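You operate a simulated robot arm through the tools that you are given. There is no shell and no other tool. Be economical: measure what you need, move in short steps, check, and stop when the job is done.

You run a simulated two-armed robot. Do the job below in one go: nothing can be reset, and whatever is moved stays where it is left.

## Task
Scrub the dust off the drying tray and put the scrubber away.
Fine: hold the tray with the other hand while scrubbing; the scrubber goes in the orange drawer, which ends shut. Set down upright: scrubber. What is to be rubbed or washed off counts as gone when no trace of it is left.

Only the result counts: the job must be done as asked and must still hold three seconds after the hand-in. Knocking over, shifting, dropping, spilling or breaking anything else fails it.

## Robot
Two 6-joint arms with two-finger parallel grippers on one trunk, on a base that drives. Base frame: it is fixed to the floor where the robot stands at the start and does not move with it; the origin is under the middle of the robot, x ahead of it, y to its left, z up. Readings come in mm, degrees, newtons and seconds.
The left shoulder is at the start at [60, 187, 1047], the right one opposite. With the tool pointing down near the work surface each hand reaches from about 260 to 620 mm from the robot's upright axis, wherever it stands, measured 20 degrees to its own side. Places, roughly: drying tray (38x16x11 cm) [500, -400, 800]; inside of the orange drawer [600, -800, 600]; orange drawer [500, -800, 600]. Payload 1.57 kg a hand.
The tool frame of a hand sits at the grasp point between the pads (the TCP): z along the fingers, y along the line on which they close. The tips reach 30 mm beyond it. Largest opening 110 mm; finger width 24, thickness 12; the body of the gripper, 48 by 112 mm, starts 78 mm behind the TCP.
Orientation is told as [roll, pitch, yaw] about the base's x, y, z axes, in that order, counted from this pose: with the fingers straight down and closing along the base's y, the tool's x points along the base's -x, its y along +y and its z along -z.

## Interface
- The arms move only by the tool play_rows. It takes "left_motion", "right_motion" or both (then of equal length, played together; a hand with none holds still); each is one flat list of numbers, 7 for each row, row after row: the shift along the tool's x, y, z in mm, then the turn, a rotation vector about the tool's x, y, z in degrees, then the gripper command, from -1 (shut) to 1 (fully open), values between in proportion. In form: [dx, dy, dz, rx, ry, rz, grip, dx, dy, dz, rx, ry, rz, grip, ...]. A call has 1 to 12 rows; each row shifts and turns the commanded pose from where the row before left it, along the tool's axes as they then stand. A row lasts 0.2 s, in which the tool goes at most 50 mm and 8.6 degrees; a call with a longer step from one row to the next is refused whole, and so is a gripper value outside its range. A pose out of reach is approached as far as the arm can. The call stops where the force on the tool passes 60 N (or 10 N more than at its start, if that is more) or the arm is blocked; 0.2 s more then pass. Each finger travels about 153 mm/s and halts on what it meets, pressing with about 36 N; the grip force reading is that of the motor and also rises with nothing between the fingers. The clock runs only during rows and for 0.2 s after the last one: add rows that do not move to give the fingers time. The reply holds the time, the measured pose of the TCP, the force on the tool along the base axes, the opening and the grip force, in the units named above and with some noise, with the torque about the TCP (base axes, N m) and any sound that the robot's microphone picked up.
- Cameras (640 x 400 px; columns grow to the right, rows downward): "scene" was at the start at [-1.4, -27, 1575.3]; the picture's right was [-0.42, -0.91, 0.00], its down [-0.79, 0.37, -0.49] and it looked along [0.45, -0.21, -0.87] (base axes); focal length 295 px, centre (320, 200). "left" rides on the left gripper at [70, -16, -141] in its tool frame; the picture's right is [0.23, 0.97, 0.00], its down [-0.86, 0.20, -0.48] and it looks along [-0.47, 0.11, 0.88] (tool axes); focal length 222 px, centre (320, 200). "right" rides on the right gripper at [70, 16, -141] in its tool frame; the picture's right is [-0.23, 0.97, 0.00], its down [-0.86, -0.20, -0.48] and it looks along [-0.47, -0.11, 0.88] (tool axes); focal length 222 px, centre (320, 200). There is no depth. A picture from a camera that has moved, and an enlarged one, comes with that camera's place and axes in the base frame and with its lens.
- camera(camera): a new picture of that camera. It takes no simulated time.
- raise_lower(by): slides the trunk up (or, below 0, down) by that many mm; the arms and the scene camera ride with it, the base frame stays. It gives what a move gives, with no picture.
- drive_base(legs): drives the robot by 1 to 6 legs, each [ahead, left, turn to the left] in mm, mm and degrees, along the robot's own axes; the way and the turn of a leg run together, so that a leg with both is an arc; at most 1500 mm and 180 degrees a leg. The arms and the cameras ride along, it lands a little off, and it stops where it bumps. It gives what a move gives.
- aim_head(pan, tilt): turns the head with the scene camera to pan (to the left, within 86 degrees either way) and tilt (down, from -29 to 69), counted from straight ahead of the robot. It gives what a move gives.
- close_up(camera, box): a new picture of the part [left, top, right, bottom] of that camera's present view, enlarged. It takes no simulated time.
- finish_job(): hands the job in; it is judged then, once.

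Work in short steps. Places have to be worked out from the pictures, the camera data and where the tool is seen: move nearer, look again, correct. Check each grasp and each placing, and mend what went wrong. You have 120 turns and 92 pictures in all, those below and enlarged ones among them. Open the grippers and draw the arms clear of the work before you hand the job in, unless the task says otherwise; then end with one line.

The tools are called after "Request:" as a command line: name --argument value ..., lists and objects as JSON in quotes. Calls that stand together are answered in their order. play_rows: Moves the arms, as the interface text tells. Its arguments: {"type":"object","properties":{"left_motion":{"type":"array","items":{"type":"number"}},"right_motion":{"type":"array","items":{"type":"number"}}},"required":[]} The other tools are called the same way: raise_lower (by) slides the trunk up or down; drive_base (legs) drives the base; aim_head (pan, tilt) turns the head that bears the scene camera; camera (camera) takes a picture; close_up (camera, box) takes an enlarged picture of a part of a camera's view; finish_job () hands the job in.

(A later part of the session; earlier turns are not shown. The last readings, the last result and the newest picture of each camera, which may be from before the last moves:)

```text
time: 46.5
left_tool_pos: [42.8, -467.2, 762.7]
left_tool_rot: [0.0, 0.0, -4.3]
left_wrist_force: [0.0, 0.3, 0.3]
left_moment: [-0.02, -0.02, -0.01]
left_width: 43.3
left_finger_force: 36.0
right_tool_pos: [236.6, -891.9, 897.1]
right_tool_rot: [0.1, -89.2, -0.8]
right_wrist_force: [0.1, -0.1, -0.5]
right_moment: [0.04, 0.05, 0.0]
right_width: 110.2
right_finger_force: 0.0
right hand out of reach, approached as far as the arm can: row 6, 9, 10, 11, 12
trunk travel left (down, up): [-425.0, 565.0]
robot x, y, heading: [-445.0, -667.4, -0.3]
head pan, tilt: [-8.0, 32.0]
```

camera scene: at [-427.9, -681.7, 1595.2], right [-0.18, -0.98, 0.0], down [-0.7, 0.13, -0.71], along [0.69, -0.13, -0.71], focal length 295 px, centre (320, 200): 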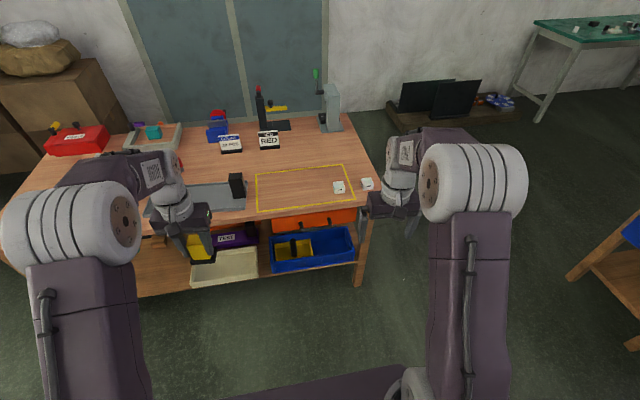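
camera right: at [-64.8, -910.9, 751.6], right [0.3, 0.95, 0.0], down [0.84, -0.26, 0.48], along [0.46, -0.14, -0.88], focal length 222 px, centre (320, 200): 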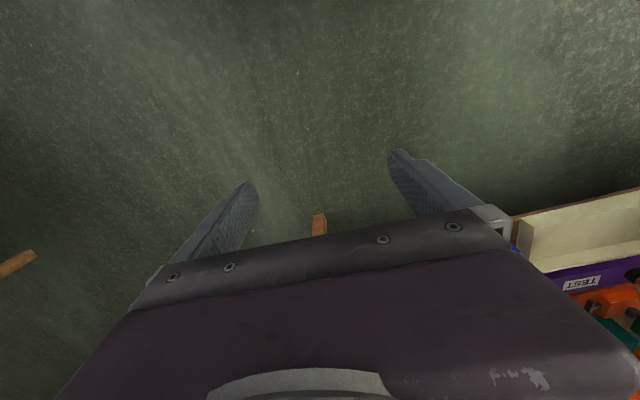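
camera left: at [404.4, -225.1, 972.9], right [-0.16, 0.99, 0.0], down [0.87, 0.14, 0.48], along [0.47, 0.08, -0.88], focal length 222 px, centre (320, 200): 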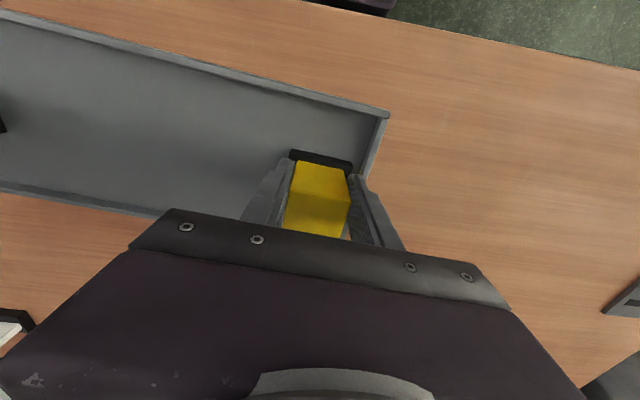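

The pitch is reached, with the hand further out than commanded. Now I'll roll 90° about the tool axis so the fingers close vertically, and see the reach.

Request:
play_rows --right_motion '[0, 0, 0, 0, 0, 8.5, 1, 0, 0, 0, 0, 0, 8.5, 1, 0, 0, 0, 0, 0, 8.5, 1, 0, 0, 0, 0, 0, 8.5, 1, 0, 0, 0, 0, 0, 8.5, 1, 0, 0, 0, 0, 0, 8.5, 1, 0, 0, 0, 0, 0, 8.5, 1, 0, 0, 0, 0, 0, 8.5, 1, 0, 0, 0, 0, 0, 8.5, 1, 0, 0, 0, 0, 0, 8.5, 1, 0, 0, 0, 0, 0, 5, 1]'

Request:
camera --camera "scene"

```text
time: 48.9
left_tool_pos: [42.4, -466.4, 763.1]
left_tool_rot: [-0.1, 0.0, -4.2]
left_wrist_force: [-0.9, 0.6, -1.6]
left_moment: [-0.02, 0.02, -0.02]
left_width: 43.1
left_finger_force: 35.9
right_tool_pos: [238.4, -893.9, 899.1]
right_tool_rot: [89.7, 0.1, -90.7]
right_wrist_force: [0.5, 0.3, -0.1]
right_moment: [-0.02, 0.03, -0.01]
right_width: 110.0
right_finger_force: 0.0
right hand out of reach, approached as far as the arm can: row 1
trunk travel left (down, up): [-425.0, 565.0]
robot x, y, heading: [-444.0, -665.5, -0.3]
head pan, tilt: [-8.0, 32.0]
```

```text
58 pictures are left
camera scene: at [-419.2, -679.7, 1364.7], right [-0.15, -0.99, 0.0], down [-0.52, 0.08, -0.85], along [0.84, -0.13, -0.53], focal length 295 px, centre (320, 200)
```

scene: 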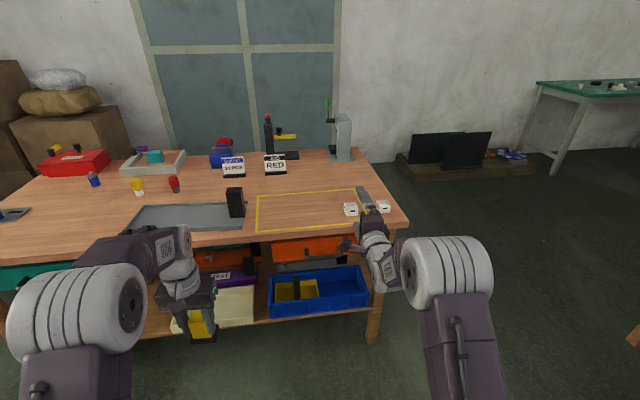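

The orientation is reached. I'll test how far the hand can draw back and down with this orientation.

Request:
play_rows --right_motion '[0, 0, -40, 0, 0, 0, 1, 0, 0, -40, 0, 0, 0, 1, 0, -40, 0, 0, 0, 0, 1, 0, -40, 0, 0, 0, 0, 1, 0, -40, 0, 0, 0, 0, 1]'

```text
time: 50.0
left_tool_pos: [43.4, -466.7, 762.1]
left_tool_rot: [0.1, 0.1, -4.3]
left_wrist_force: [-0.6, 0.1, -0.6]
left_moment: [-0.02, 0.02, -0.01]
left_width: 43.5
left_finger_force: 36.3
right_tool_pos: [250.8, -892.9, 883.6]
right_tool_rot: [89.3, 0.0, -90.8]
right_wrist_force: [-0.4, -0.8, 0.2]
right_moment: [0.02, 0.0, 0.02]
right_width: 110.0
right_finger_force: 0.0
right hand out of reach, approached as far as the arm can: row 1, 2, 3, 4, 5
trunk travel left (down, up): [-425.0, 565.0]
robot x, y, heading: [-447.1, -667.1, -0.9]
head pan, tilt: [-8.0, 32.0]
```

A horizontal tool only works with the arm far out, so I'll tilt the hand about 20° downward for leeway and see where it can stay.

Request:
play_rows --right_motion '[0, 0, 0, 7, 0, 0, 1, 0, 0, 0, 7, 0, 0, 1, 0, 0, 0, 7, 0, 0, 1, 0, 0, 0, 0, 0, 0, 1]'

```text
time: 51.0
left_tool_pos: [43.6, -466.6, 762.2]
left_tool_rot: [0.0, 0.0, -4.2]
left_wrist_force: [0.7, 0.0, -1.0]
left_moment: [-0.01, 0.03, 0.01]
left_width: 43.4
left_finger_force: 36.1
right_tool_pos: [253.0, -894.5, 883.4]
right_tool_rot: [68.9, 0.0, -90.7]
right_wrist_force: [0.0, 0.4, 0.0]
right_moment: [-0.02, -0.01, 0.02]
right_width: 109.9
right_finger_force: 0.0
trunk travel left (down, up): [-425.0, 565.0]
robot x, y, heading: [-446.1, -668.7, -0.7]
head pan, tilt: [-8.0, 32.0]
```

In reach now. I'll draw back about 80 mm along base x to gain room.

Request:
play_rows --right_motion '[0, -14, -37, 0, 0, 0, 1, 0, -14, -37, 0, 0, 0, 1]'

```text
time: 51.6
left_tool_pos: [42.8, -466.3, 762.6]
left_tool_rot: [-0.1, 0.0, -4.2]
left_wrist_force: [0.5, -0.5, -0.2]
left_moment: [0.01, 0.0, -0.01]
left_width: 43.4
left_finger_force: 36.3
right_tool_pos: [173.2, -891.4, 884.4]
right_tool_rot: [69.0, 0.0, -90.7]
right_wrist_force: [-0.2, 0.6, -0.3]
right_moment: [0.01, -0.04, 0.02]
right_width: 110.1
right_finger_force: 0.2
trunk travel left (down, up): [-425.0, 565.0]
robot x, y, heading: [-449.2, -671.5, -0.7]
head pan, tilt: [-8.0, 32.0]
```

Good. Now I'll lower the trunk 200 mm to handle height, shift the hand to the handle's y, and look.

Request:
raise_lower --by -200

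Request:
play_rows --right_motion '[40, 0, 0, 0, 0, 0, 1, 40, 0, 0, 0, 0, 0, 1]'

Request:
camera --camera "right"

Request:
camera --camera "scene"

```text
time: 53.8
left_tool_pos: [43.1, -465.0, 563.7]
left_tool_rot: [0.0, 0.1, -4.2]
left_wrist_force: [-0.6, -0.2, -0.9]
left_moment: [0.02, 0.03, 0.0]
left_width: 43.2
left_finger_force: 36.2
right_tool_pos: [173.7, -891.2, 685.2]
right_tool_rot: [69.0, 0.0, -90.6]
right_wrist_force: [-0.5, -0.2, -0.5]
right_moment: [0.0, 0.02, -0.03]
right_width: 109.7
right_finger_force: 0.1
trunk travel left (down, up): [-225.0, 765.0]
robot x, y, heading: [-444.1, -668.8, -0.6]
head pan, tilt: [-8.0, 32.0]
```

```text
time: 54.4
left_tool_pos: [43.3, -465.6, 563.0]
left_tool_rot: [0.1, 0.0, -4.4]
left_wrist_force: [-0.3, 0.3, -1.3]
left_moment: [0.02, 0.02, 0.03]
left_width: 43.4
left_finger_force: 35.8
right_tool_pos: [171.6, -810.1, 686.0]
right_tool_rot: [69.0, 0.0, -90.8]
right_wrist_force: [-0.7, 0.1, -0.5]
right_moment: [0.0, -0.03, 0.02]
right_width: 110.1
right_finger_force: 0.0
trunk travel left (down, up): [-225.0, 765.0]
robot x, y, heading: [-444.4, -666.5, -0.4]
head pan, tilt: [-8.0, 32.0]
```

```text
57 pictures are left
camera right: at [44.9, -739.3, 751.9], right [0.35, -0.23, 0.91], down [-0.53, -0.85, -0.01], along [0.77, -0.48, -0.42], focal length 222 px, centre (320, 200)
```

right: 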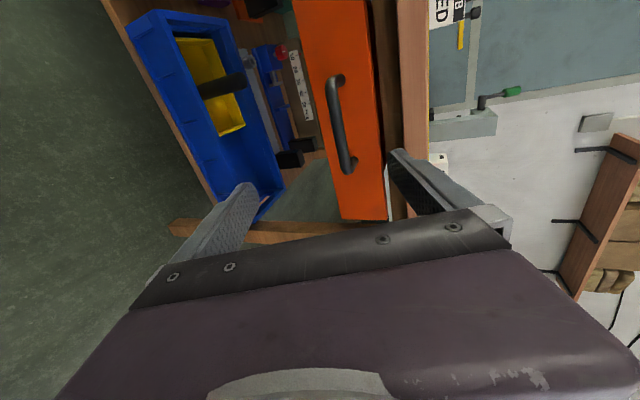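

```text
56 pictures are left
camera scene: at [-419.3, -679.4, 1164.8], right [-0.15, -0.99, 0.0], down [-0.52, 0.08, -0.85], along [0.84, -0.13, -0.53], focal length 295 px, centre (320, 200)
```

scene: 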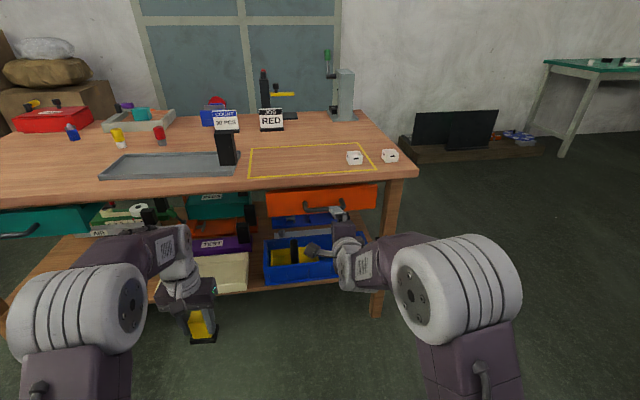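

I place the bar around (332, -805, 656). I'll drive ahead 100 mm to come near, then look again.

Request:
drive_base --legs '[[100, 0, 0]]'

Request:
camera --camera "right"

Request:
close_up --camera "scene" --box '[240, 180, 400, 280]'

```text
time: 55.6
left_tool_pos: [143.2, -466.3, 561.3]
left_tool_rot: [0.0, 0.0, -4.3]
left_wrist_force: [0.7, 1.1, -1.2]
left_moment: [0.0, 0.02, -0.01]
left_width: 43.4
left_finger_force: 35.6
right_tool_pos: [273.8, -812.1, 685.0]
right_tool_rot: [69.0, 0.0, -90.8]
right_wrist_force: [-0.2, 0.2, -0.5]
right_moment: [0.01, 0.01, -0.03]
right_width: 110.0
right_finger_force: 0.0
trunk travel left (down, up): [-225.0, 765.0]
robot x, y, heading: [-343.7, -668.9, -0.6]
head pan, tilt: [-8.0, 32.0]
```

```text
55 pictures are left
camera right: at [146.4, -740.6, 751.5], right [0.35, -0.23, 0.91], down [-0.53, -0.85, -0.01], along [0.77, -0.48, -0.42], focal length 222 px, centre (320, 200)
```

right: 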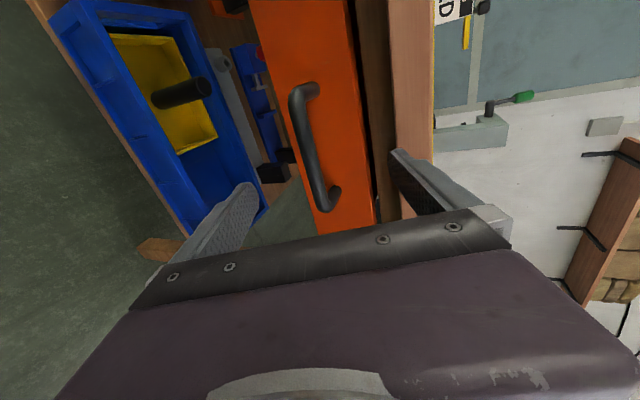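

```text
4.00 times, centred on (320, 230) of scene
camera zoom: at [-317.5, -680.6, 1164.7], right [-0.15, -0.99, 0.0], down [-0.52, 0.08, -0.85], along [0.84, -0.13, -0.53], focal length 1179 px, centre (320, 80)
```

zoom: 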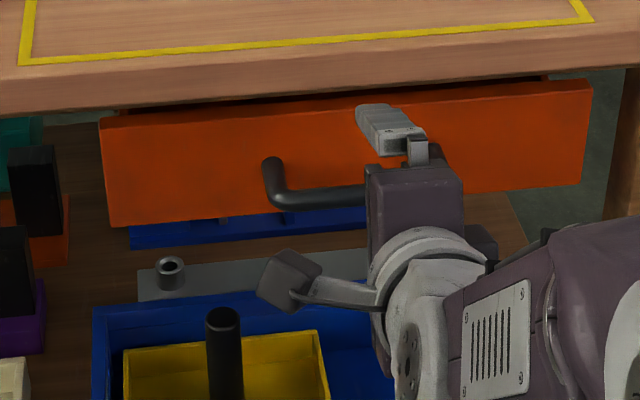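

Bar centre is now about (340, -803, 651), the front near x 380. I'll narrow the opening to 60 mm and go halfway in.

Request:
play_rows --right_motion '[0, 0, 0, 0, 0, 0, 0.1, 3, -4, 15, 0, 0, 0, 0.1, 3, -4, 15, 0, 0, 0, 0.1]'

Request:
camera --camera "right"

```text
time: 56.4
left_tool_pos: [144.0, -468.4, 562.7]
left_tool_rot: [0.1, 0.0, -4.2]
left_wrist_force: [0.3, 0.4, -0.4]
left_moment: [0.0, 0.01, 0.03]
left_width: 43.6
left_finger_force: 36.4
right_tool_pos: [297.8, -806.3, 667.0]
right_tool_rot: [68.8, -0.1, -90.7]
right_wrist_force: [-0.1, 0.8, -1.1]
right_moment: [0.03, 0.02, 0.02]
right_width: 60.5
right_finger_force: 0.0
trunk travel left (down, up): [-225.0, 765.0]
robot x, y, heading: [-347.7, -670.4, -0.7]
head pan, tilt: [-8.0, 32.0]
```

```text
53 pictures are left
camera right: at [170.7, -733.8, 733.2], right [0.35, -0.23, 0.91], down [-0.53, -0.85, -0.01], along [0.77, -0.48, -0.42], focal length 222 px, centre (320, 200)
```

right: 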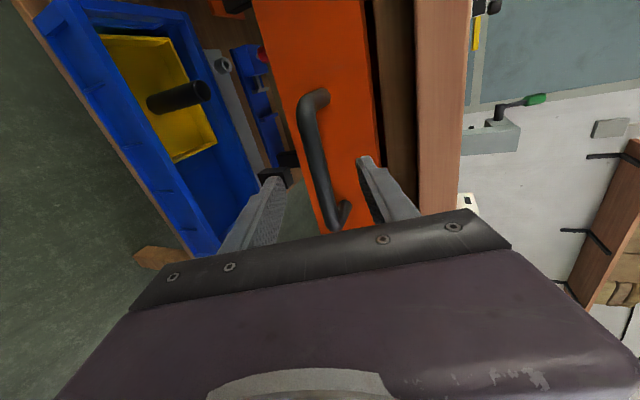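

The bar lies on the tool axis about 45 mm ahead of the TCP. I'll advance 28 mm and close.

Request:
play_rows --right_motion '[0, 1, 14, 0, 0, 0, 0.1, 0, 0, 14, 0, 0, 0, 0.1, 0, 0, 0, 0, 0, 0, -1, 0, 0, 0, 0, 0, 0, -1, 0, 0, 0, 0, 0, 0, -1]'

Request:
camera --camera "right"

```text
time: 57.6
left_tool_pos: [144.1, -468.8, 561.8]
left_tool_rot: [-0.1, 0.0, -4.3]
left_wrist_force: [-0.5, -1.1, -1.3]
left_moment: [0.02, 0.0, -0.01]
left_width: 43.4
left_finger_force: 35.7
right_tool_pos: [324.8, -807.0, 657.3]
right_tool_rot: [68.8, 0.0, -90.7]
right_wrist_force: [-3.1, -1.0, -7.5]
right_moment: [-0.66, 0.13, 0.08]
right_width: 15.7
right_finger_force: 31.5
trunk travel left (down, up): [-225.0, 765.0]
robot x, y, heading: [-343.6, -670.0, -0.7]
head pan, tilt: [-8.0, 32.0]
```

```text
52 pictures are left
camera right: at [197.5, -735.2, 723.1], right [0.35, -0.23, 0.91], down [-0.53, -0.85, -0.01], along [0.77, -0.48, -0.42], focal length 222 px, centre (320, 200)
```

right: 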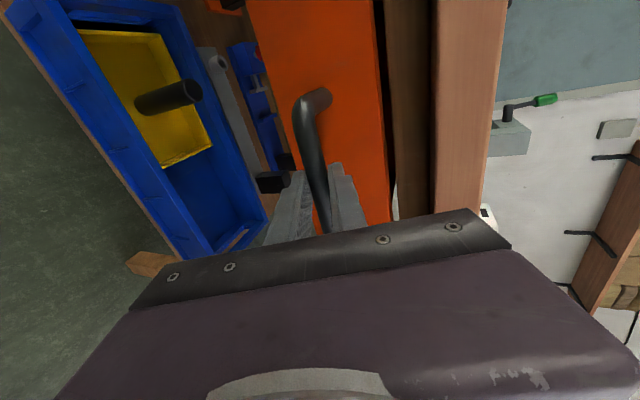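

The bar is gripped (15.7 mm). I'll drive back 100 mm to pull the drawer and check.

Request:
drive_base --legs '[[-100, 0, 0]]'

Request:
camera --camera "scene"

```text
time: 58.7
left_tool_pos: [43.0, -468.1, 561.5]
left_tool_rot: [0.0, 0.1, -4.4]
left_wrist_force: [0.5, 0.2, -0.6]
left_moment: [0.01, 0.02, -0.01]
left_width: 43.3
left_finger_force: 35.9
right_tool_pos: [221.5, -806.0, 656.7]
right_tool_rot: [68.8, 0.0, -90.8]
right_wrist_force: [-1.2, -1.9, -10.6]
right_moment: [-0.63, 0.15, 0.23]
right_width: 15.8
right_finger_force: 31.3
trunk travel left (down, up): [-225.0, 765.0]
robot x, y, heading: [-447.1, -666.9, -0.4]
head pan, tilt: [-8.0, 32.0]
```

```text
51 pictures are left
camera scene: at [-419.2, -680.1, 1164.7], right [-0.15, -0.99, 0.0], down [-0.53, 0.08, -0.85], along [0.84, -0.13, -0.53], focal length 295 px, centre (320, 200)
```

scene: 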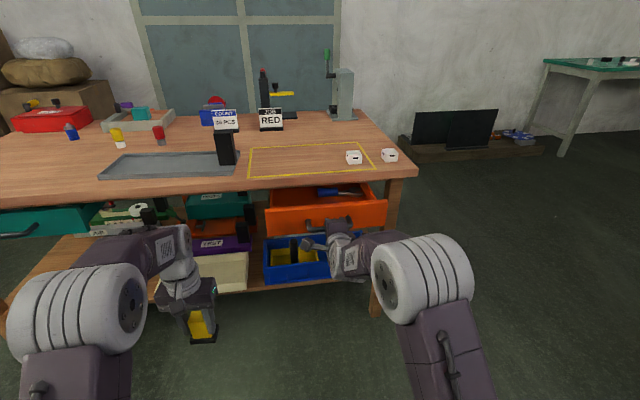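

The drawer slides; there's something blue inside. I'll pull another 90 mm.

Request:
drive_base --legs '[[-90, 0, 0]]'

Request:
close_up --camera "scene" --box '[230, 160, 420, 290]'

```text
time: 59.8
left_tool_pos: [-46.2, -467.0, 562.2]
left_tool_rot: [0.0, 0.1, -4.4]
left_wrist_force: [0.5, -0.3, 0.0]
left_moment: [0.0, 0.01, 0.01]
left_width: 43.7
left_finger_force: 35.8
right_tool_pos: [132.2, -806.2, 655.4]
right_tool_rot: [68.9, 0.1, -90.9]
right_wrist_force: [-2.2, 2.4, -6.4]
right_moment: [-0.62, 0.06, 0.35]
right_width: 15.7
right_finger_force: 31.6
trunk travel left (down, up): [-225.0, 765.0]
robot x, y, heading: [-537.4, -664.5, -0.9]
head pan, tilt: [-8.0, 32.0]
```

```text
3.08 times, centred on (325, 225) of scene
camera zoom: at [-509.0, -678.5, 1164.7], right [-0.15, -0.99, 0.0], down [-0.52, 0.08, -0.85], along [0.84, -0.13, -0.53], focal length 907 px, centre (305, 123)
```

zoom: 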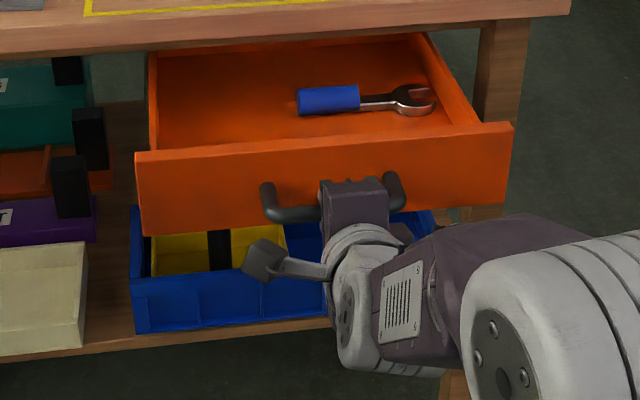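

The drawer is open about 190 mm, with a wrench on its right side. I'll put the scrubber on the left part near (270, -720). First I release the handle and back the right hand off along its axis.

Request:
play_rows --right_motion '[0, 0, 0, 0, 0, 0, 0.1, 0, 0, 0, 0, 0, 0, 0.1, 0, 0, -20, 0, 0, 0, 0.1, 0, 0, -30, 0, 0, 0, 0.1]'

Request:
drive_base --legs '[[-80, 0, 0]]'

Request:
raise_lower --by 330

Request:
play_rows --right_motion '[-40, 0, 0, 0, 0, 0, -1, -40, 0, 0, 0, 0, 0, -1, -40, 0, 0, 0, 0, 0, -1, -40, 0, 0, 0, 0, 0, -1]'

Request:
camera --camera "scene"

```text
time: 60.8
left_tool_pos: [-47.4, -466.1, 562.8]
left_tool_rot: [-0.1, -0.1, -4.4]
left_wrist_force: [0.1, -0.3, -1.7]
left_moment: [0.01, -0.03, 0.0]
left_width: 43.4
left_finger_force: 36.4
right_tool_pos: [86.7, -806.9, 672.5]
right_tool_rot: [68.7, 0.0, -90.9]
right_wrist_force: [0.3, 0.9, -0.3]
right_moment: [0.0, 0.0, 0.0]
right_width: 60.3
right_finger_force: 0.0
trunk travel left (down, up): [-225.0, 765.0]
robot x, y, heading: [-538.4, -664.3, -1.1]
head pan, tilt: [-8.0, 32.0]
```

```text
time: 61.9
left_tool_pos: [-128.0, -465.8, 563.1]
left_tool_rot: [0.0, 0.1, -4.4]
left_wrist_force: [-0.3, -0.2, -1.4]
left_moment: [0.01, 0.01, -0.01]
left_width: 43.5
left_finger_force: 36.0
right_tool_pos: [5.2, -804.6, 674.4]
right_tool_rot: [69.0, 0.0, -90.9]
right_wrist_force: [-0.4, 0.1, 0.5]
right_moment: [0.0, -0.01, -0.02]
right_width: 60.8
right_finger_force: 0.0
trunk travel left (down, up): [-225.0, 765.0]
robot x, y, heading: [-619.8, -663.2, -0.6]
head pan, tilt: [-8.0, 32.0]
```

```text
time: 65.1
left_tool_pos: [-127.4, -466.5, 893.5]
left_tool_rot: [0.0, 0.0, -4.3]
left_wrist_force: [-1.0, -0.9, 0.0]
left_moment: [0.02, 0.01, 0.01]
left_width: 43.0
left_finger_force: 35.7
right_tool_pos: [6.4, -806.2, 1004.7]
right_tool_rot: [68.8, 0.0, -90.8]
right_wrist_force: [0.1, -0.1, 0.6]
right_moment: [-0.01, -0.02, 0.01]
right_width: 60.6
right_finger_force: 0.2
trunk travel left (down, up): [-555.0, 435.0]
robot x, y, heading: [-618.1, -668.8, -0.7]
head pan, tilt: [-8.0, 32.0]
```

```text
time: 66.1
left_tool_pos: [-127.3, -466.2, 892.4]
left_tool_rot: [0.1, 0.0, -4.4]
left_wrist_force: [0.1, -0.5, -0.2]
left_moment: [0.05, 0.01, 0.03]
left_width: 43.4
left_finger_force: 35.8
right_tool_pos: [4.1, -966.6, 1003.4]
right_tool_rot: [68.8, 0.0, -90.9]
right_wrist_force: [0.4, 0.0, -0.1]
right_moment: [0.0, -0.01, -0.02]
right_width: 0.0
right_finger_force: 20.9
trunk travel left (down, up): [-555.0, 435.0]
robot x, y, heading: [-617.9, -663.5, -0.8]
head pan, tilt: [-8.0, 32.0]
```

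```text
49 pictures are left
camera scene: at [-590.5, -678.9, 1494.7], right [-0.15, -0.99, 0.0], down [-0.52, 0.08, -0.85], along [0.84, -0.13, -0.53], focal length 295 px, centre (320, 200)
```

scene: 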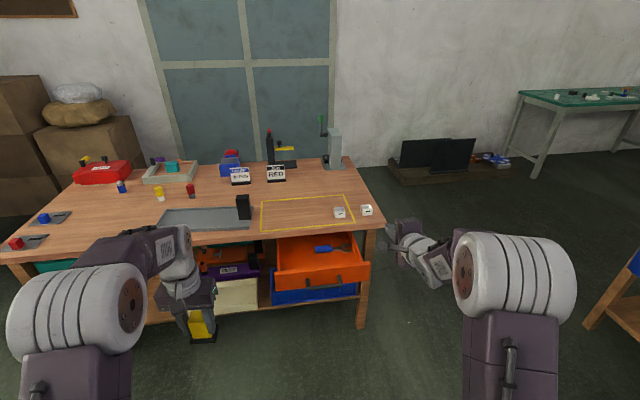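

I'll drive in so the left hand can work over the drawer's left part. The right hand passes clear at z ~1000.

Request:
drive_base --legs '[[0, -166, 0.8], [400, 0, 0]]'

Request:
aim_head --pan 5 --tilt 55

Request:
camera --camera "scene"

Request:
camera --camera "left"

```text
time: 69.7
left_tool_pos: [277.6, -623.0, 893.0]
left_tool_rot: [0.1, 0.1, -3.5]
left_wrist_force: [-0.9, -1.1, -1.0]
left_moment: [0.0, 0.02, 0.0]
left_width: 43.4
left_finger_force: 35.5
right_tool_pos: [417.1, -1121.5, 1004.6]
right_tool_rot: [68.8, 0.1, -90.0]
right_wrist_force: [0.0, -0.4, 0.6]
right_moment: [-0.01, -0.02, 0.01]
right_width: 0.0
right_finger_force: 20.8
trunk travel left (down, up): [-555.0, 435.0]
robot x, y, heading: [-211.6, -832.4, 0.0]
head pan, tilt: [-8.0, 32.0]
```

```text
time: 70.6
left_tool_pos: [276.2, -623.1, 892.6]
left_tool_rot: [0.0, 0.0, -3.5]
left_wrist_force: [-0.1, 0.3, -0.7]
left_moment: [0.01, 0.0, 0.01]
left_width: 43.1
left_finger_force: 36.1
right_tool_pos: [417.5, -1120.3, 1004.4]
right_tool_rot: [68.7, -0.1, -89.9]
right_wrist_force: [-0.1, -0.4, 1.2]
right_moment: [-0.01, -0.03, -0.06]
right_width: 0.2
right_finger_force: 21.4
trunk travel left (down, up): [-555.0, 435.0]
robot x, y, heading: [-208.9, -832.8, 0.3]
head pan, tilt: [5.0, 55.0]
```

```text
48 pictures are left
camera scene: at [-199.5, -823.3, 1461.9], right [0.09, -1.0, 0.0], down [-0.82, -0.07, -0.57], along [0.57, 0.05, -0.82], focal length 295 px, centre (320, 200)
```

scene: 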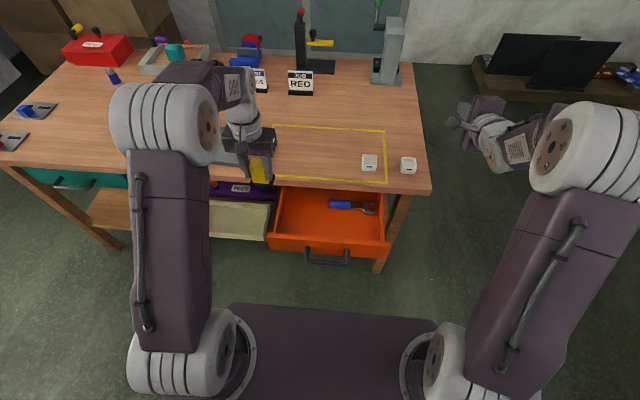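

```text
47 pictures are left
camera left: at [206.3, -634.2, 1033.1], right [-0.17, 0.99, 0.0], down [0.87, 0.15, 0.48], along [0.47, 0.08, -0.88], focal length 222 px, centre (320, 200)
```

left: 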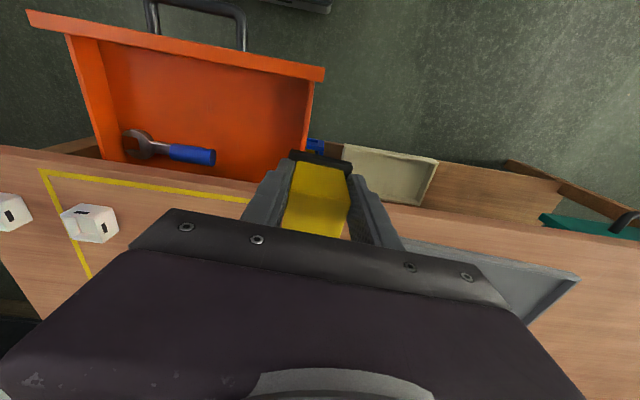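

Table edge is at x ≈ 338; the drawer interior is x 205–338 with its left wall at y ≈ -650. I'll move over (270, -722), straighten the yaw and lower to just above the rim.

Request:
play_rows --left_motion '[2, -33, 0, 0, 0, -3.5, -1, 2, -33, 0, 0, 0, 0, -1, 2, -33, 0, 0, 0, 0, -1, 0, 0, 40, 0, 0, 0, -1, 0, 0, 40, 0, 0, 0, -1]'

Request:
camera --camera "left"

Request:
close_up --camera "scene" --box '[200, 130, 440, 280]'

```text
time: 71.8
left_tool_pos: [269.0, -720.8, 812.1]
left_tool_rot: [0.0, 0.0, 0.0]
left_wrist_force: [0.8, -0.6, -1.1]
left_moment: [0.01, 0.0, 0.02]
left_width: 43.2
left_finger_force: 35.9
right_tool_pos: [417.1, -1121.5, 1003.0]
right_tool_rot: [68.8, 0.0, -90.0]
right_wrist_force: [-0.6, 0.3, 0.2]
right_moment: [0.03, -0.03, 0.01]
right_width: 0.1
right_finger_force: 21.4
trunk travel left (down, up): [-555.0, 435.0]
robot x, y, heading: [-209.4, -828.5, 0.3]
head pan, tilt: [5.0, 55.0]
```

```text
46 pictures are left
camera left: at [199.6, -736.4, 953.1], right [-0.23, 0.97, 0.0], down [0.86, 0.2, 0.48], along [0.47, 0.11, -0.88], focal length 222 px, centre (320, 200)
```

left: 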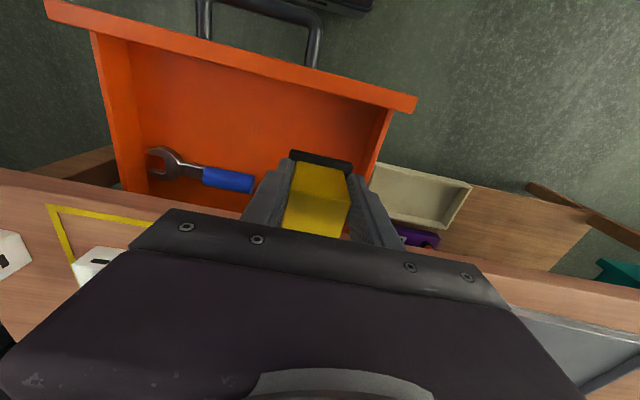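

```text
2.67 times, centred on (320, 205) of scene
camera zoom: at [-198.7, -823.5, 1461.9], right [0.09, -1.0, 0.0], down [-0.82, -0.07, -0.57], along [0.57, 0.05, -0.82], focal length 786 px, centre (320, 187)
```

zoom: 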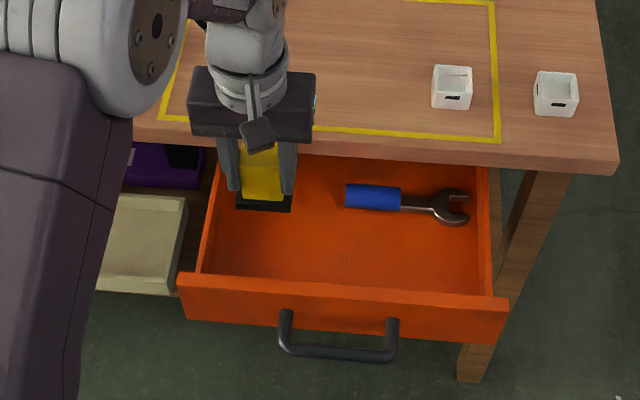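

The path is clear with the wrench well to the right. I'll lower to z ≈ 712 and then slowly.

Request:
play_rows --left_motion '[0, 0, 35, 0, 0, 0, -1, 0, 0, 35, 0, 0, 0, -1, 0, 0, 20, 0, 0, 0, -1, 0, 0, 8, 0, 0, 0, -1]'

Request:
close_up --camera "scene" --box '[240, 150, 400, 250]'

Request:
camera --camera "left"

```text
time: 72.8
left_tool_pos: [267.9, -721.3, 715.3]
left_tool_rot: [0.0, -0.1, 0.0]
left_wrist_force: [0.1, -0.2, -1.0]
left_moment: [-0.04, 0.02, 0.0]
left_width: 43.3
left_finger_force: 36.5
right_tool_pos: [415.8, -1120.4, 1003.7]
right_tool_rot: [68.7, -0.1, -90.1]
right_wrist_force: [-0.2, 0.6, 0.4]
right_moment: [-0.03, -0.02, -0.02]
right_width: 0.0
right_finger_force: 21.1
trunk travel left (down, up): [-555.0, 435.0]
robot x, y, heading: [-208.7, -831.9, 0.2]
head pan, tilt: [5.0, 55.0]
```

```text
4.00 times, centred on (320, 200) of scene
camera zoom: at [-199.2, -823.3, 1461.9], right [0.09, -1.0, 0.0], down [-0.82, -0.07, -0.57], along [0.57, 0.05, -0.82], focal length 1179 px, centre (320, 200)
```

zoom: 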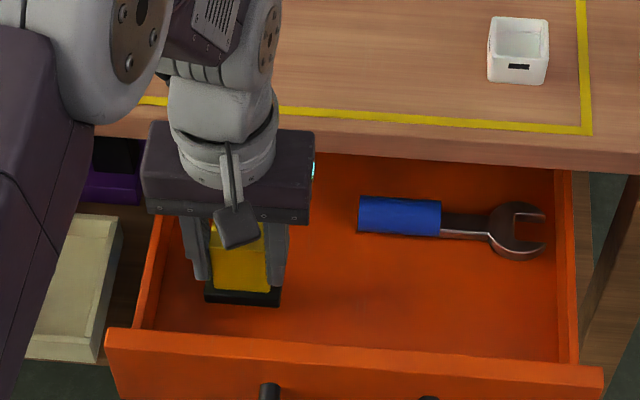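

```text
43 pictures are left
camera left: at [198.5, -736.6, 855.6], right [-0.23, 0.97, 0.0], down [0.86, 0.2, 0.48], along [0.47, 0.11, -0.88], focal length 222 px, centre (320, 200)
```

left: 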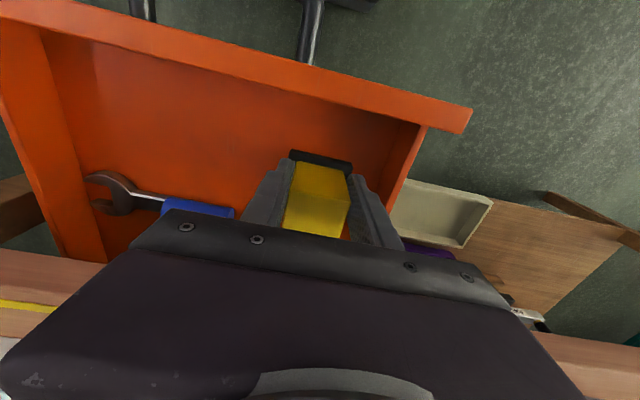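

Inside the drawer now, at bottom ≈ 666. I'll lower in small steps until contact.

Request:
play_rows --left_motion '[0, 0, 4, 0, 0, 0, -1, 0, 0, 4, 0, 0, 0, -1, 0, 0, 3, 0, 0, 0, -1]'

```text
time: 73.6
left_tool_pos: [267.6, -721.1, 704.3]
left_tool_rot: [-0.1, -0.1, 0.1]
left_wrist_force: [-0.6, -0.5, -0.8]
left_moment: [0.01, 0.01, 0.04]
left_width: 43.2
left_finger_force: 35.3
right_tool_pos: [416.4, -1120.8, 1004.4]
right_tool_rot: [68.8, 0.0, -90.0]
right_wrist_force: [0.5, 0.3, 0.0]
right_moment: [0.0, 0.0, 0.03]
right_width: 0.2
right_finger_force: 21.5
trunk travel left (down, up): [-555.0, 435.0]
robot x, y, heading: [-209.1, -831.8, 0.3]
head pan, tilt: [5.0, 55.0]
```

Request:
play_rows --left_motion '[0, 0, 3, 0, 0, 0, -1, 0, 0, 3, 0, 0, 0, -1]'

```text
time: 74.2
left_tool_pos: [267.9, -721.4, 696.5]
left_tool_rot: [-0.1, 0.0, -0.1]
left_wrist_force: [-0.1, 0.2, -0.8]
left_moment: [0.04, 0.02, 0.02]
left_width: 43.1
left_finger_force: 35.4
right_tool_pos: [417.6, -1121.4, 1003.2]
right_tool_rot: [68.8, 0.0, -89.9]
right_wrist_force: [-0.7, 0.0, -0.1]
right_moment: [-0.02, 0.0, 0.02]
right_width: 0.0
right_finger_force: 21.2
trunk travel left (down, up): [-555.0, 435.0]
robot x, y, heading: [-210.6, -830.5, 0.1]
head pan, tilt: [5.0, 55.0]
```

No contact yet; I keep stepping down.

Request:
play_rows --left_motion '[0, 0, 2, 0, 0, 0, -1, 0, 0, 2, 0, 0, 0, -1]'

```text
time: 74.8
left_tool_pos: [268.9, -720.2, 693.5]
left_tool_rot: [-0.1, 0.1, 0.0]
left_wrist_force: [0.9, -0.3, -0.6]
left_moment: [0.02, 0.01, 0.03]
left_width: 43.2
left_finger_force: 36.3
right_tool_pos: [418.8, -1120.9, 1004.3]
right_tool_rot: [68.8, 0.0, -89.9]
right_wrist_force: [0.0, 0.1, 0.4]
right_moment: [0.02, 0.04, -0.03]
right_width: 0.0
right_finger_force: 21.2
trunk travel left (down, up): [-555.0, 435.0]
robot x, y, heading: [-209.8, -830.7, 0.1]
head pan, tilt: [5.0, 55.0]
```

Request:
play_rows --left_motion '[0, 0, 2, 0, 0, 0, -1, 0, 0, 1.5, 0, 0, 0, -1]'

```text
time: 75.4
left_tool_pos: [267.8, -720.1, 689.7]
left_tool_rot: [0.1, -0.1, 0.0]
left_wrist_force: [0.0, 1.7, 4.1]
left_moment: [0.06, 0.06, 0.0]
left_width: 43.4
left_finger_force: 35.9
right_tool_pos: [416.9, -1120.4, 1004.2]
right_tool_rot: [68.8, 0.0, -89.9]
right_wrist_force: [0.9, -0.8, 0.0]
right_moment: [0.0, -0.02, 0.02]
right_width: 0.0
right_finger_force: 21.1
trunk travel left (down, up): [-555.0, 435.0]
robot x, y, heading: [-212.5, -830.1, 0.2]
head pan, tilt: [5.0, 55.0]
```

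Light contact (4 N). I'll open partially and rise straight up.

Request:
play_rows --left_motion '[0, 0, 0, 0, 0, 0, 0.25, 0, 0, 0, 0, 0, 0, 0.25, 0, 0, -30, 0, 0, 0, 0.25, 0, 0, -40, 0, 0, 0, 0.25, 0, 0, -45, 0, 0, 0, 0.25, 0, 0, -45, 0, 0, 0, 0.25, 0, 0, -45, 0, 0, 0, 0.25]'

Request:
camera --camera "left"

Request:
close_up --camera "scene" --box '[240, 150, 400, 250]'

```text
time: 77.0
left_tool_pos: [268.4, -724.2, 895.9]
left_tool_rot: [0.0, 0.1, 0.0]
left_wrist_force: [0.3, 0.1, -0.3]
left_moment: [-0.02, 0.01, -0.01]
left_width: 68.8
left_finger_force: 0.0
right_tool_pos: [415.5, -1121.5, 1004.5]
right_tool_rot: [69.0, 0.0, -90.0]
right_wrist_force: [0.0, -1.1, -0.3]
right_moment: [-0.01, 0.01, 0.01]
right_width: 0.0
right_finger_force: 21.8
trunk travel left (down, up): [-555.0, 435.0]
robot x, y, heading: [-211.3, -828.7, 0.2]
head pan, tilt: [5.0, 55.0]
```

```text
42 pictures are left
camera left: at [198.6, -739.9, 1035.6], right [-0.23, 0.97, 0.0], down [0.86, 0.2, 0.48], along [0.47, 0.11, -0.88], focal length 222 px, centre (320, 200)
```

left: 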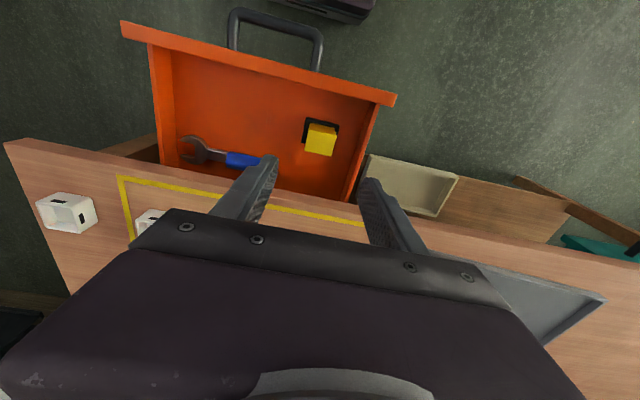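

```text
4.00 times, centred on (320, 200) of scene
camera zoom: at [-200.4, -823.5, 1461.8], right [0.09, -1.0, 0.0], down [-0.82, -0.07, -0.57], along [0.57, 0.05, -0.82], focal length 1179 px, centre (320, 200)
```

zoom: 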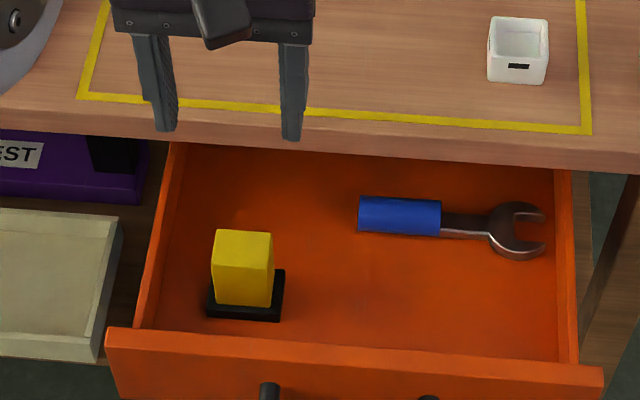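

The scrubber stands upright in the drawer, below the rim. I'll back off, put the arms back as they were at the handle pull, and lower the trunk.

Request:
drive_base --legs '[[-410, 0, 0], [0, 166, -0.8]]'

Request:
play_rows --right_motion '[40, 0, 0, 0, 0, 0, 0.1, 40, 0, 0, 0, 0, 0, 0.1, 40, 0, 0, 0, 0, 0, 0.1, 40, 0, 0, 0, 0, 0, 0.1]' --left_motion '[0, 25, 0, 0, 0, 0, 0.25, 0, 25, 0, 0, 0, 0, 0.25, 0, 25, 0, 0, 0, 0, 0.25, 0, 20, 0, 0, 0, 0, 0.25]'

Request:
raise_lower --by -330

```text
time: 80.6
left_tool_pos: [-154.8, -558.6, 894.2]
left_tool_rot: [0.1, 0.0, -0.1]
left_wrist_force: [-0.4, -0.7, 0.5]
left_moment: [-0.04, 0.03, -0.02]
left_width: 68.7
left_finger_force: 0.1
right_tool_pos: [-5.5, -955.8, 1004.1]
right_tool_rot: [68.8, -0.1, -90.2]
right_wrist_force: [-0.3, -0.7, 0.3]
right_moment: [0.0, 0.0, -0.03]
right_width: 0.0
right_finger_force: 20.7
trunk travel left (down, up): [-555.0, 435.0]
robot x, y, heading: [-633.2, -662.1, 0.0]
head pan, tilt: [5.0, 55.0]
```

```text
time: 81.6
left_tool_pos: [-154.1, -462.2, 892.3]
left_tool_rot: [-0.3, 0.0, -0.2]
left_wrist_force: [-0.5, 1.0, 0.1]
left_moment: [0.0, -0.02, -0.02]
left_width: 69.0
left_finger_force: 0.0
right_tool_pos: [-3.3, -796.3, 1004.8]
right_tool_rot: [68.9, -0.1, -90.2]
right_wrist_force: [-0.5, 0.4, 0.1]
right_moment: [0.0, -0.02, -0.03]
right_width: 60.5
right_finger_force: 0.1
trunk travel left (down, up): [-555.0, 435.0]
robot x, y, heading: [-637.4, -665.0, -0.3]
head pan, tilt: [5.0, 55.0]
```

```text
time: 84.9
left_tool_pos: [-154.4, -462.6, 563.5]
left_tool_rot: [0.0, 0.0, -0.2]
left_wrist_force: [0.2, 0.3, 1.4]
left_moment: [0.0, -0.06, 0.01]
left_width: 68.6
left_finger_force: 0.0
right_tool_pos: [-2.8, -797.8, 675.4]
right_tool_rot: [68.8, 0.1, -90.2]
right_wrist_force: [-0.6, 0.1, -0.4]
right_moment: [0.0, -0.02, 0.01]
right_width: 60.4
right_finger_force: 0.2
trunk travel left (down, up): [-225.0, 765.0]
robot x, y, heading: [-633.2, -663.2, -0.2]
head pan, tilt: [5.0, 55.0]
```

The hand needs about +88 mm in x and -8 in y to be in front of the bar. I drive there and check.

Request:
drive_base --legs '[[87, -8, 0]]'

Request:
camera --camera "right"

```text
time: 86.0
left_tool_pos: [-67.7, -468.5, 562.4]
left_tool_rot: [0.0, -0.1, -0.1]
left_wrist_force: [0.6, 0.2, 0.0]
left_moment: [0.01, 0.03, 0.0]
left_width: 68.7
left_finger_force: 0.0
right_tool_pos: [84.3, -802.2, 674.4]
right_tool_rot: [68.8, 0.0, -90.0]
right_wrist_force: [-0.1, -1.1, -0.1]
right_moment: [-0.03, -0.02, 0.0]
right_width: 60.4
right_finger_force: 0.0
trunk travel left (down, up): [-225.0, 765.0]
robot x, y, heading: [-546.0, -671.6, 0.2]
head pan, tilt: [5.0, 55.0]
```

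```text
40 pictures are left
camera right: at [-42.5, -733.8, 740.4], right [0.35, -0.23, 0.91], down [-0.52, -0.85, -0.01], along [0.78, -0.47, -0.42], focal length 222 px, centre (320, 200)
```

right: 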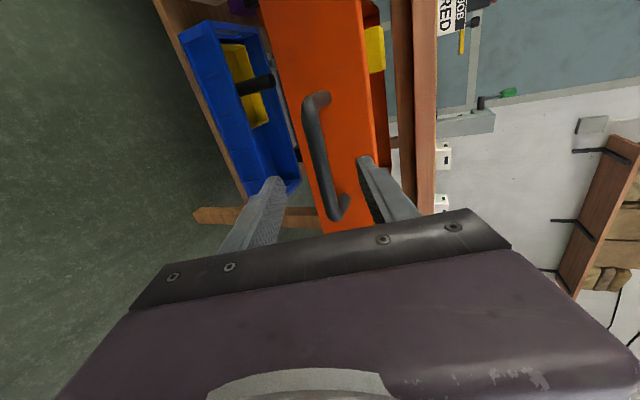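

The bar is on the tool axis again. I'll advance 50 mm and grip it.

Request:
play_rows --right_motion '[0, -1, 25, 0, 0, 0, 0.1, 0, 0, 25, 0, 0, 0, 0.1, 0, 0, 0, 0, 0, 0, -1, 0, 0, 0, 0, 0, 0, -1, 0, 0, 0, 0, 0, 0, -1]'

```text
time: 87.2
left_tool_pos: [-69.0, -468.8, 562.9]
left_tool_rot: [-0.1, 0.0, -0.2]
left_wrist_force: [0.9, 0.2, 0.4]
left_moment: [0.0, 0.03, 0.01]
left_width: 68.6
left_finger_force: 0.1
right_tool_pos: [128.8, -801.4, 657.3]
right_tool_rot: [68.8, 0.0, -90.0]
right_wrist_force: [1.9, -0.8, 3.9]
right_moment: [-0.25, -0.12, 0.22]
right_width: 16.1
right_finger_force: 31.5
trunk travel left (down, up): [-225.0, 765.0]
robot x, y, heading: [-550.7, -671.6, 0.4]
head pan, tilt: [5.0, 55.0]
```

Gripped. I'll push the first 60 mm and check the scrubber's clearance at the table edge.

Request:
drive_base --legs '[[45, 0, 0]]'

Request:
aim_head --pan -8 --tilt 32

Request:
close_up --camera "scene" --box '[230, 160, 420, 290]'

```text
time: 88.1
left_tool_pos: [-23.1, -470.1, 562.9]
left_tool_rot: [0.0, 0.0, 0.0]
left_wrist_force: [-0.3, 1.0, -0.1]
left_moment: [-0.01, 0.04, 0.02]
left_width: 68.7
left_finger_force: 0.1
right_tool_pos: [173.6, -801.4, 657.5]
right_tool_rot: [69.0, 0.0, -90.0]
right_wrist_force: [1.3, -6.4, 5.7]
right_moment: [-0.45, -0.09, -0.34]
right_width: 15.8
right_finger_force: 31.2
trunk travel left (down, up): [-225.0, 765.0]
robot x, y, heading: [-500.1, -669.4, 0.3]
head pan, tilt: [5.0, 55.0]
```

```text
time: 89.0
left_tool_pos: [-21.9, -469.4, 561.9]
left_tool_rot: [0.1, 0.0, 0.0]
left_wrist_force: [-0.8, -0.4, 0.5]
left_moment: [-0.01, -0.01, -0.02]
left_width: 68.8
left_finger_force: 0.0
right_tool_pos: [173.9, -802.4, 657.6]
right_tool_rot: [68.9, 0.0, -90.2]
right_wrist_force: [0.1, -1.7, 2.0]
right_moment: [-0.33, -0.05, 0.15]
right_width: 15.7
right_finger_force: 31.1
trunk travel left (down, up): [-225.0, 765.0]
robot x, y, heading: [-498.8, -673.1, 0.3]
head pan, tilt: [-8.0, 32.0]
```

```text
3.08 times, centred on (325, 225) of scene
camera zoom: at [-474.7, -683.1, 1164.7], right [-0.14, -0.99, 0.0], down [-0.53, 0.07, -0.85], along [0.84, -0.11, -0.53], focal length 907 px, centre (305, 123)
```

zoom: 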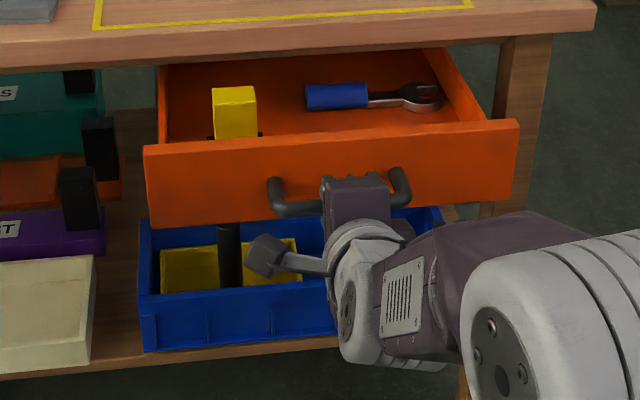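

Table underside is about z 735 and the scrubber's top about 705, so it clears. I'll continue pushing.

Request:
drive_base --legs '[[60, 0, 0]]'

Request:
drive_base --legs '[[65, 0, 0]]'

Request:
close_up --camera "scene" --box '[230, 160, 420, 290]'

```text
time: 89.9
left_tool_pos: [36.0, -469.8, 563.5]
left_tool_rot: [0.1, 0.0, 0.0]
left_wrist_force: [-0.2, 0.2, 0.6]
left_moment: [-0.02, 0.02, 0.0]
left_width: 69.1
left_finger_force: 0.0
right_tool_pos: [234.5, -802.9, 657.4]
right_tool_rot: [69.0, 0.0, -90.1]
right_wrist_force: [1.9, -10.0, 2.4]
right_moment: [-0.54, -0.06, -0.44]
right_width: 15.7
right_finger_force: 31.4
trunk travel left (down, up): [-225.0, 765.0]
robot x, y, heading: [-441.5, -673.2, 0.4]
head pan, tilt: [-8.0, 32.0]
```

```text
time: 90.9
left_tool_pos: [100.0, -467.2, 562.4]
left_tool_rot: [0.1, 0.0, 0.0]
left_wrist_force: [0.5, -0.7, 0.2]
left_moment: [0.01, -0.01, 0.0]
left_width: 68.7
left_finger_force: 0.1
right_tool_pos: [297.3, -802.5, 657.1]
right_tool_rot: [68.9, 0.1, -90.1]
right_wrist_force: [0.4, -7.9, -0.1]
right_moment: [-0.63, -0.01, -0.44]
right_width: 15.6
right_finger_force: 31.2
trunk travel left (down, up): [-225.0, 765.0]
robot x, y, heading: [-375.6, -671.1, 0.3]
head pan, tilt: [-8.0, 32.0]
```

```text
3.08 times, centred on (325, 225) of scene
camera zoom: at [-351.6, -683.4, 1164.7], right [-0.13, -0.99, 0.0], down [-0.53, 0.07, -0.85], along [0.84, -0.11, -0.53], focal length 907 px, centre (305, 123)
```

zoom: 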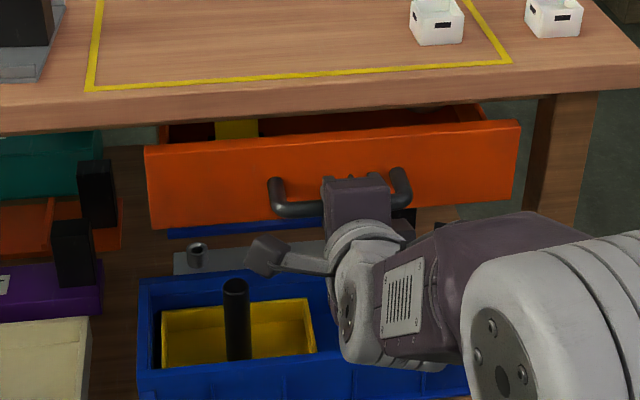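

No resistance so far. I'll push the last ~24 mm in smaller steps with the arm, watching force. Tool z/y are combined for a pure +x motion.

Request:
play_rows --right_motion '[0, 2.15, 5.6, 0, 0, 0, -1, 0, 2.15, 5.6, 0, 0, 0, -1, 0, 1.8, 4.7, 0, 0, 0, -1, 0, 1.1, 2.8, 0, 0, 0, -1]'

```text
time: 91.9
left_tool_pos: [100.8, -468.2, 561.5]
left_tool_rot: [0.1, 0.0, 0.1]
left_wrist_force: [0.6, -0.4, 0.0]
left_moment: [0.04, 0.0, -0.02]
left_width: 68.9
left_finger_force: 0.2
right_tool_pos: [318.3, -801.6, 657.8]
right_tool_rot: [68.9, 0.2, -90.1]
right_wrist_force: [-0.6, -4.1, -3.0]
right_moment: [-0.54, 0.1, -0.43]
right_width: 15.6
right_finger_force: 31.5
trunk travel left (down, up): [-225.0, 765.0]
robot x, y, heading: [-376.9, -671.5, 0.5]
head pan, tilt: [-8.0, 32.0]
```

Request:
play_rows --right_motion '[0, 0.72, 1.87, 0, 0, 0, -1, 0, 0.72, 1.87, 0, 0, 0, -1, 0, 0.36, 0.93, 0, 0, 0, -1]'

```text
time: 92.7
left_tool_pos: [98.6, -469.0, 563.4]
left_tool_rot: [0.0, -0.1, 0.1]
left_wrist_force: [0.1, 0.6, 0.3]
left_moment: [-0.05, -0.02, 0.01]
left_width: 68.9
left_finger_force: 0.1
right_tool_pos: [322.4, -802.2, 657.3]
right_tool_rot: [68.8, 0.0, -90.0]
right_wrist_force: [-9.7, -5.9, -5.9]
right_moment: [-0.58, 0.2, -0.3]
right_width: 15.9
right_finger_force: 30.7
trunk travel left (down, up): [-225.0, 765.0]
robot x, y, heading: [-378.9, -672.9, 0.3]
head pan, tilt: [-8.0, 32.0]
```

Resistance is starting at the expected closed place. One more gentle push confirms the stop.

Request:
play_rows --right_motion '[0, 0.36, 0.93, 0, 0, 0, -1, 0, 0.36, 0.93, 0, 0, 0, -1]'

Request:
close_up --camera "scene" --box '[230, 160, 420, 290]'

```text
time: 93.3
left_tool_pos: [98.4, -470.0, 563.6]
left_tool_rot: [0.1, -0.1, 0.1]
left_wrist_force: [0.0, 0.2, 0.2]
left_moment: [-0.02, -0.02, 0.0]
left_width: 68.9
left_finger_force: 0.1
right_tool_pos: [322.1, -803.4, 657.7]
right_tool_rot: [68.7, 0.0, -90.2]
right_wrist_force: [-28.1, -7.3, -10.8]
right_moment: [-0.45, 0.48, 0.18]
right_width: 15.9
right_finger_force: 31.1
trunk travel left (down, up): [-225.0, 765.0]
robot x, y, heading: [-377.6, -669.9, 0.3]
head pan, tilt: [-8.0, 32.0]
```

```text
3.08 times, centred on (325, 225) of scene
camera zoom: at [-353.5, -683.6, 1164.7], right [-0.13, -0.99, 0.0], down [-0.52, 0.07, -0.85], along [0.84, -0.11, -0.53], focal length 907 px, centre (305, 123)
```

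zoom: 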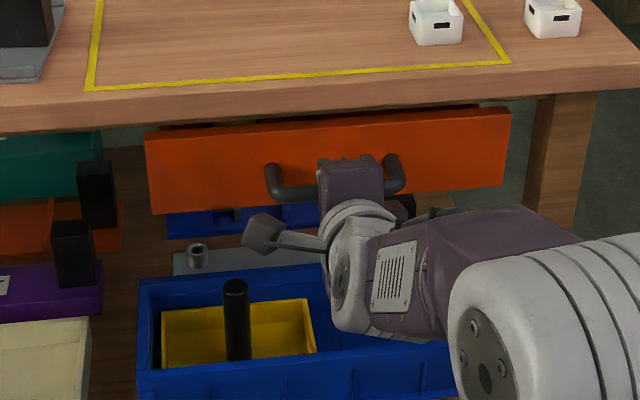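

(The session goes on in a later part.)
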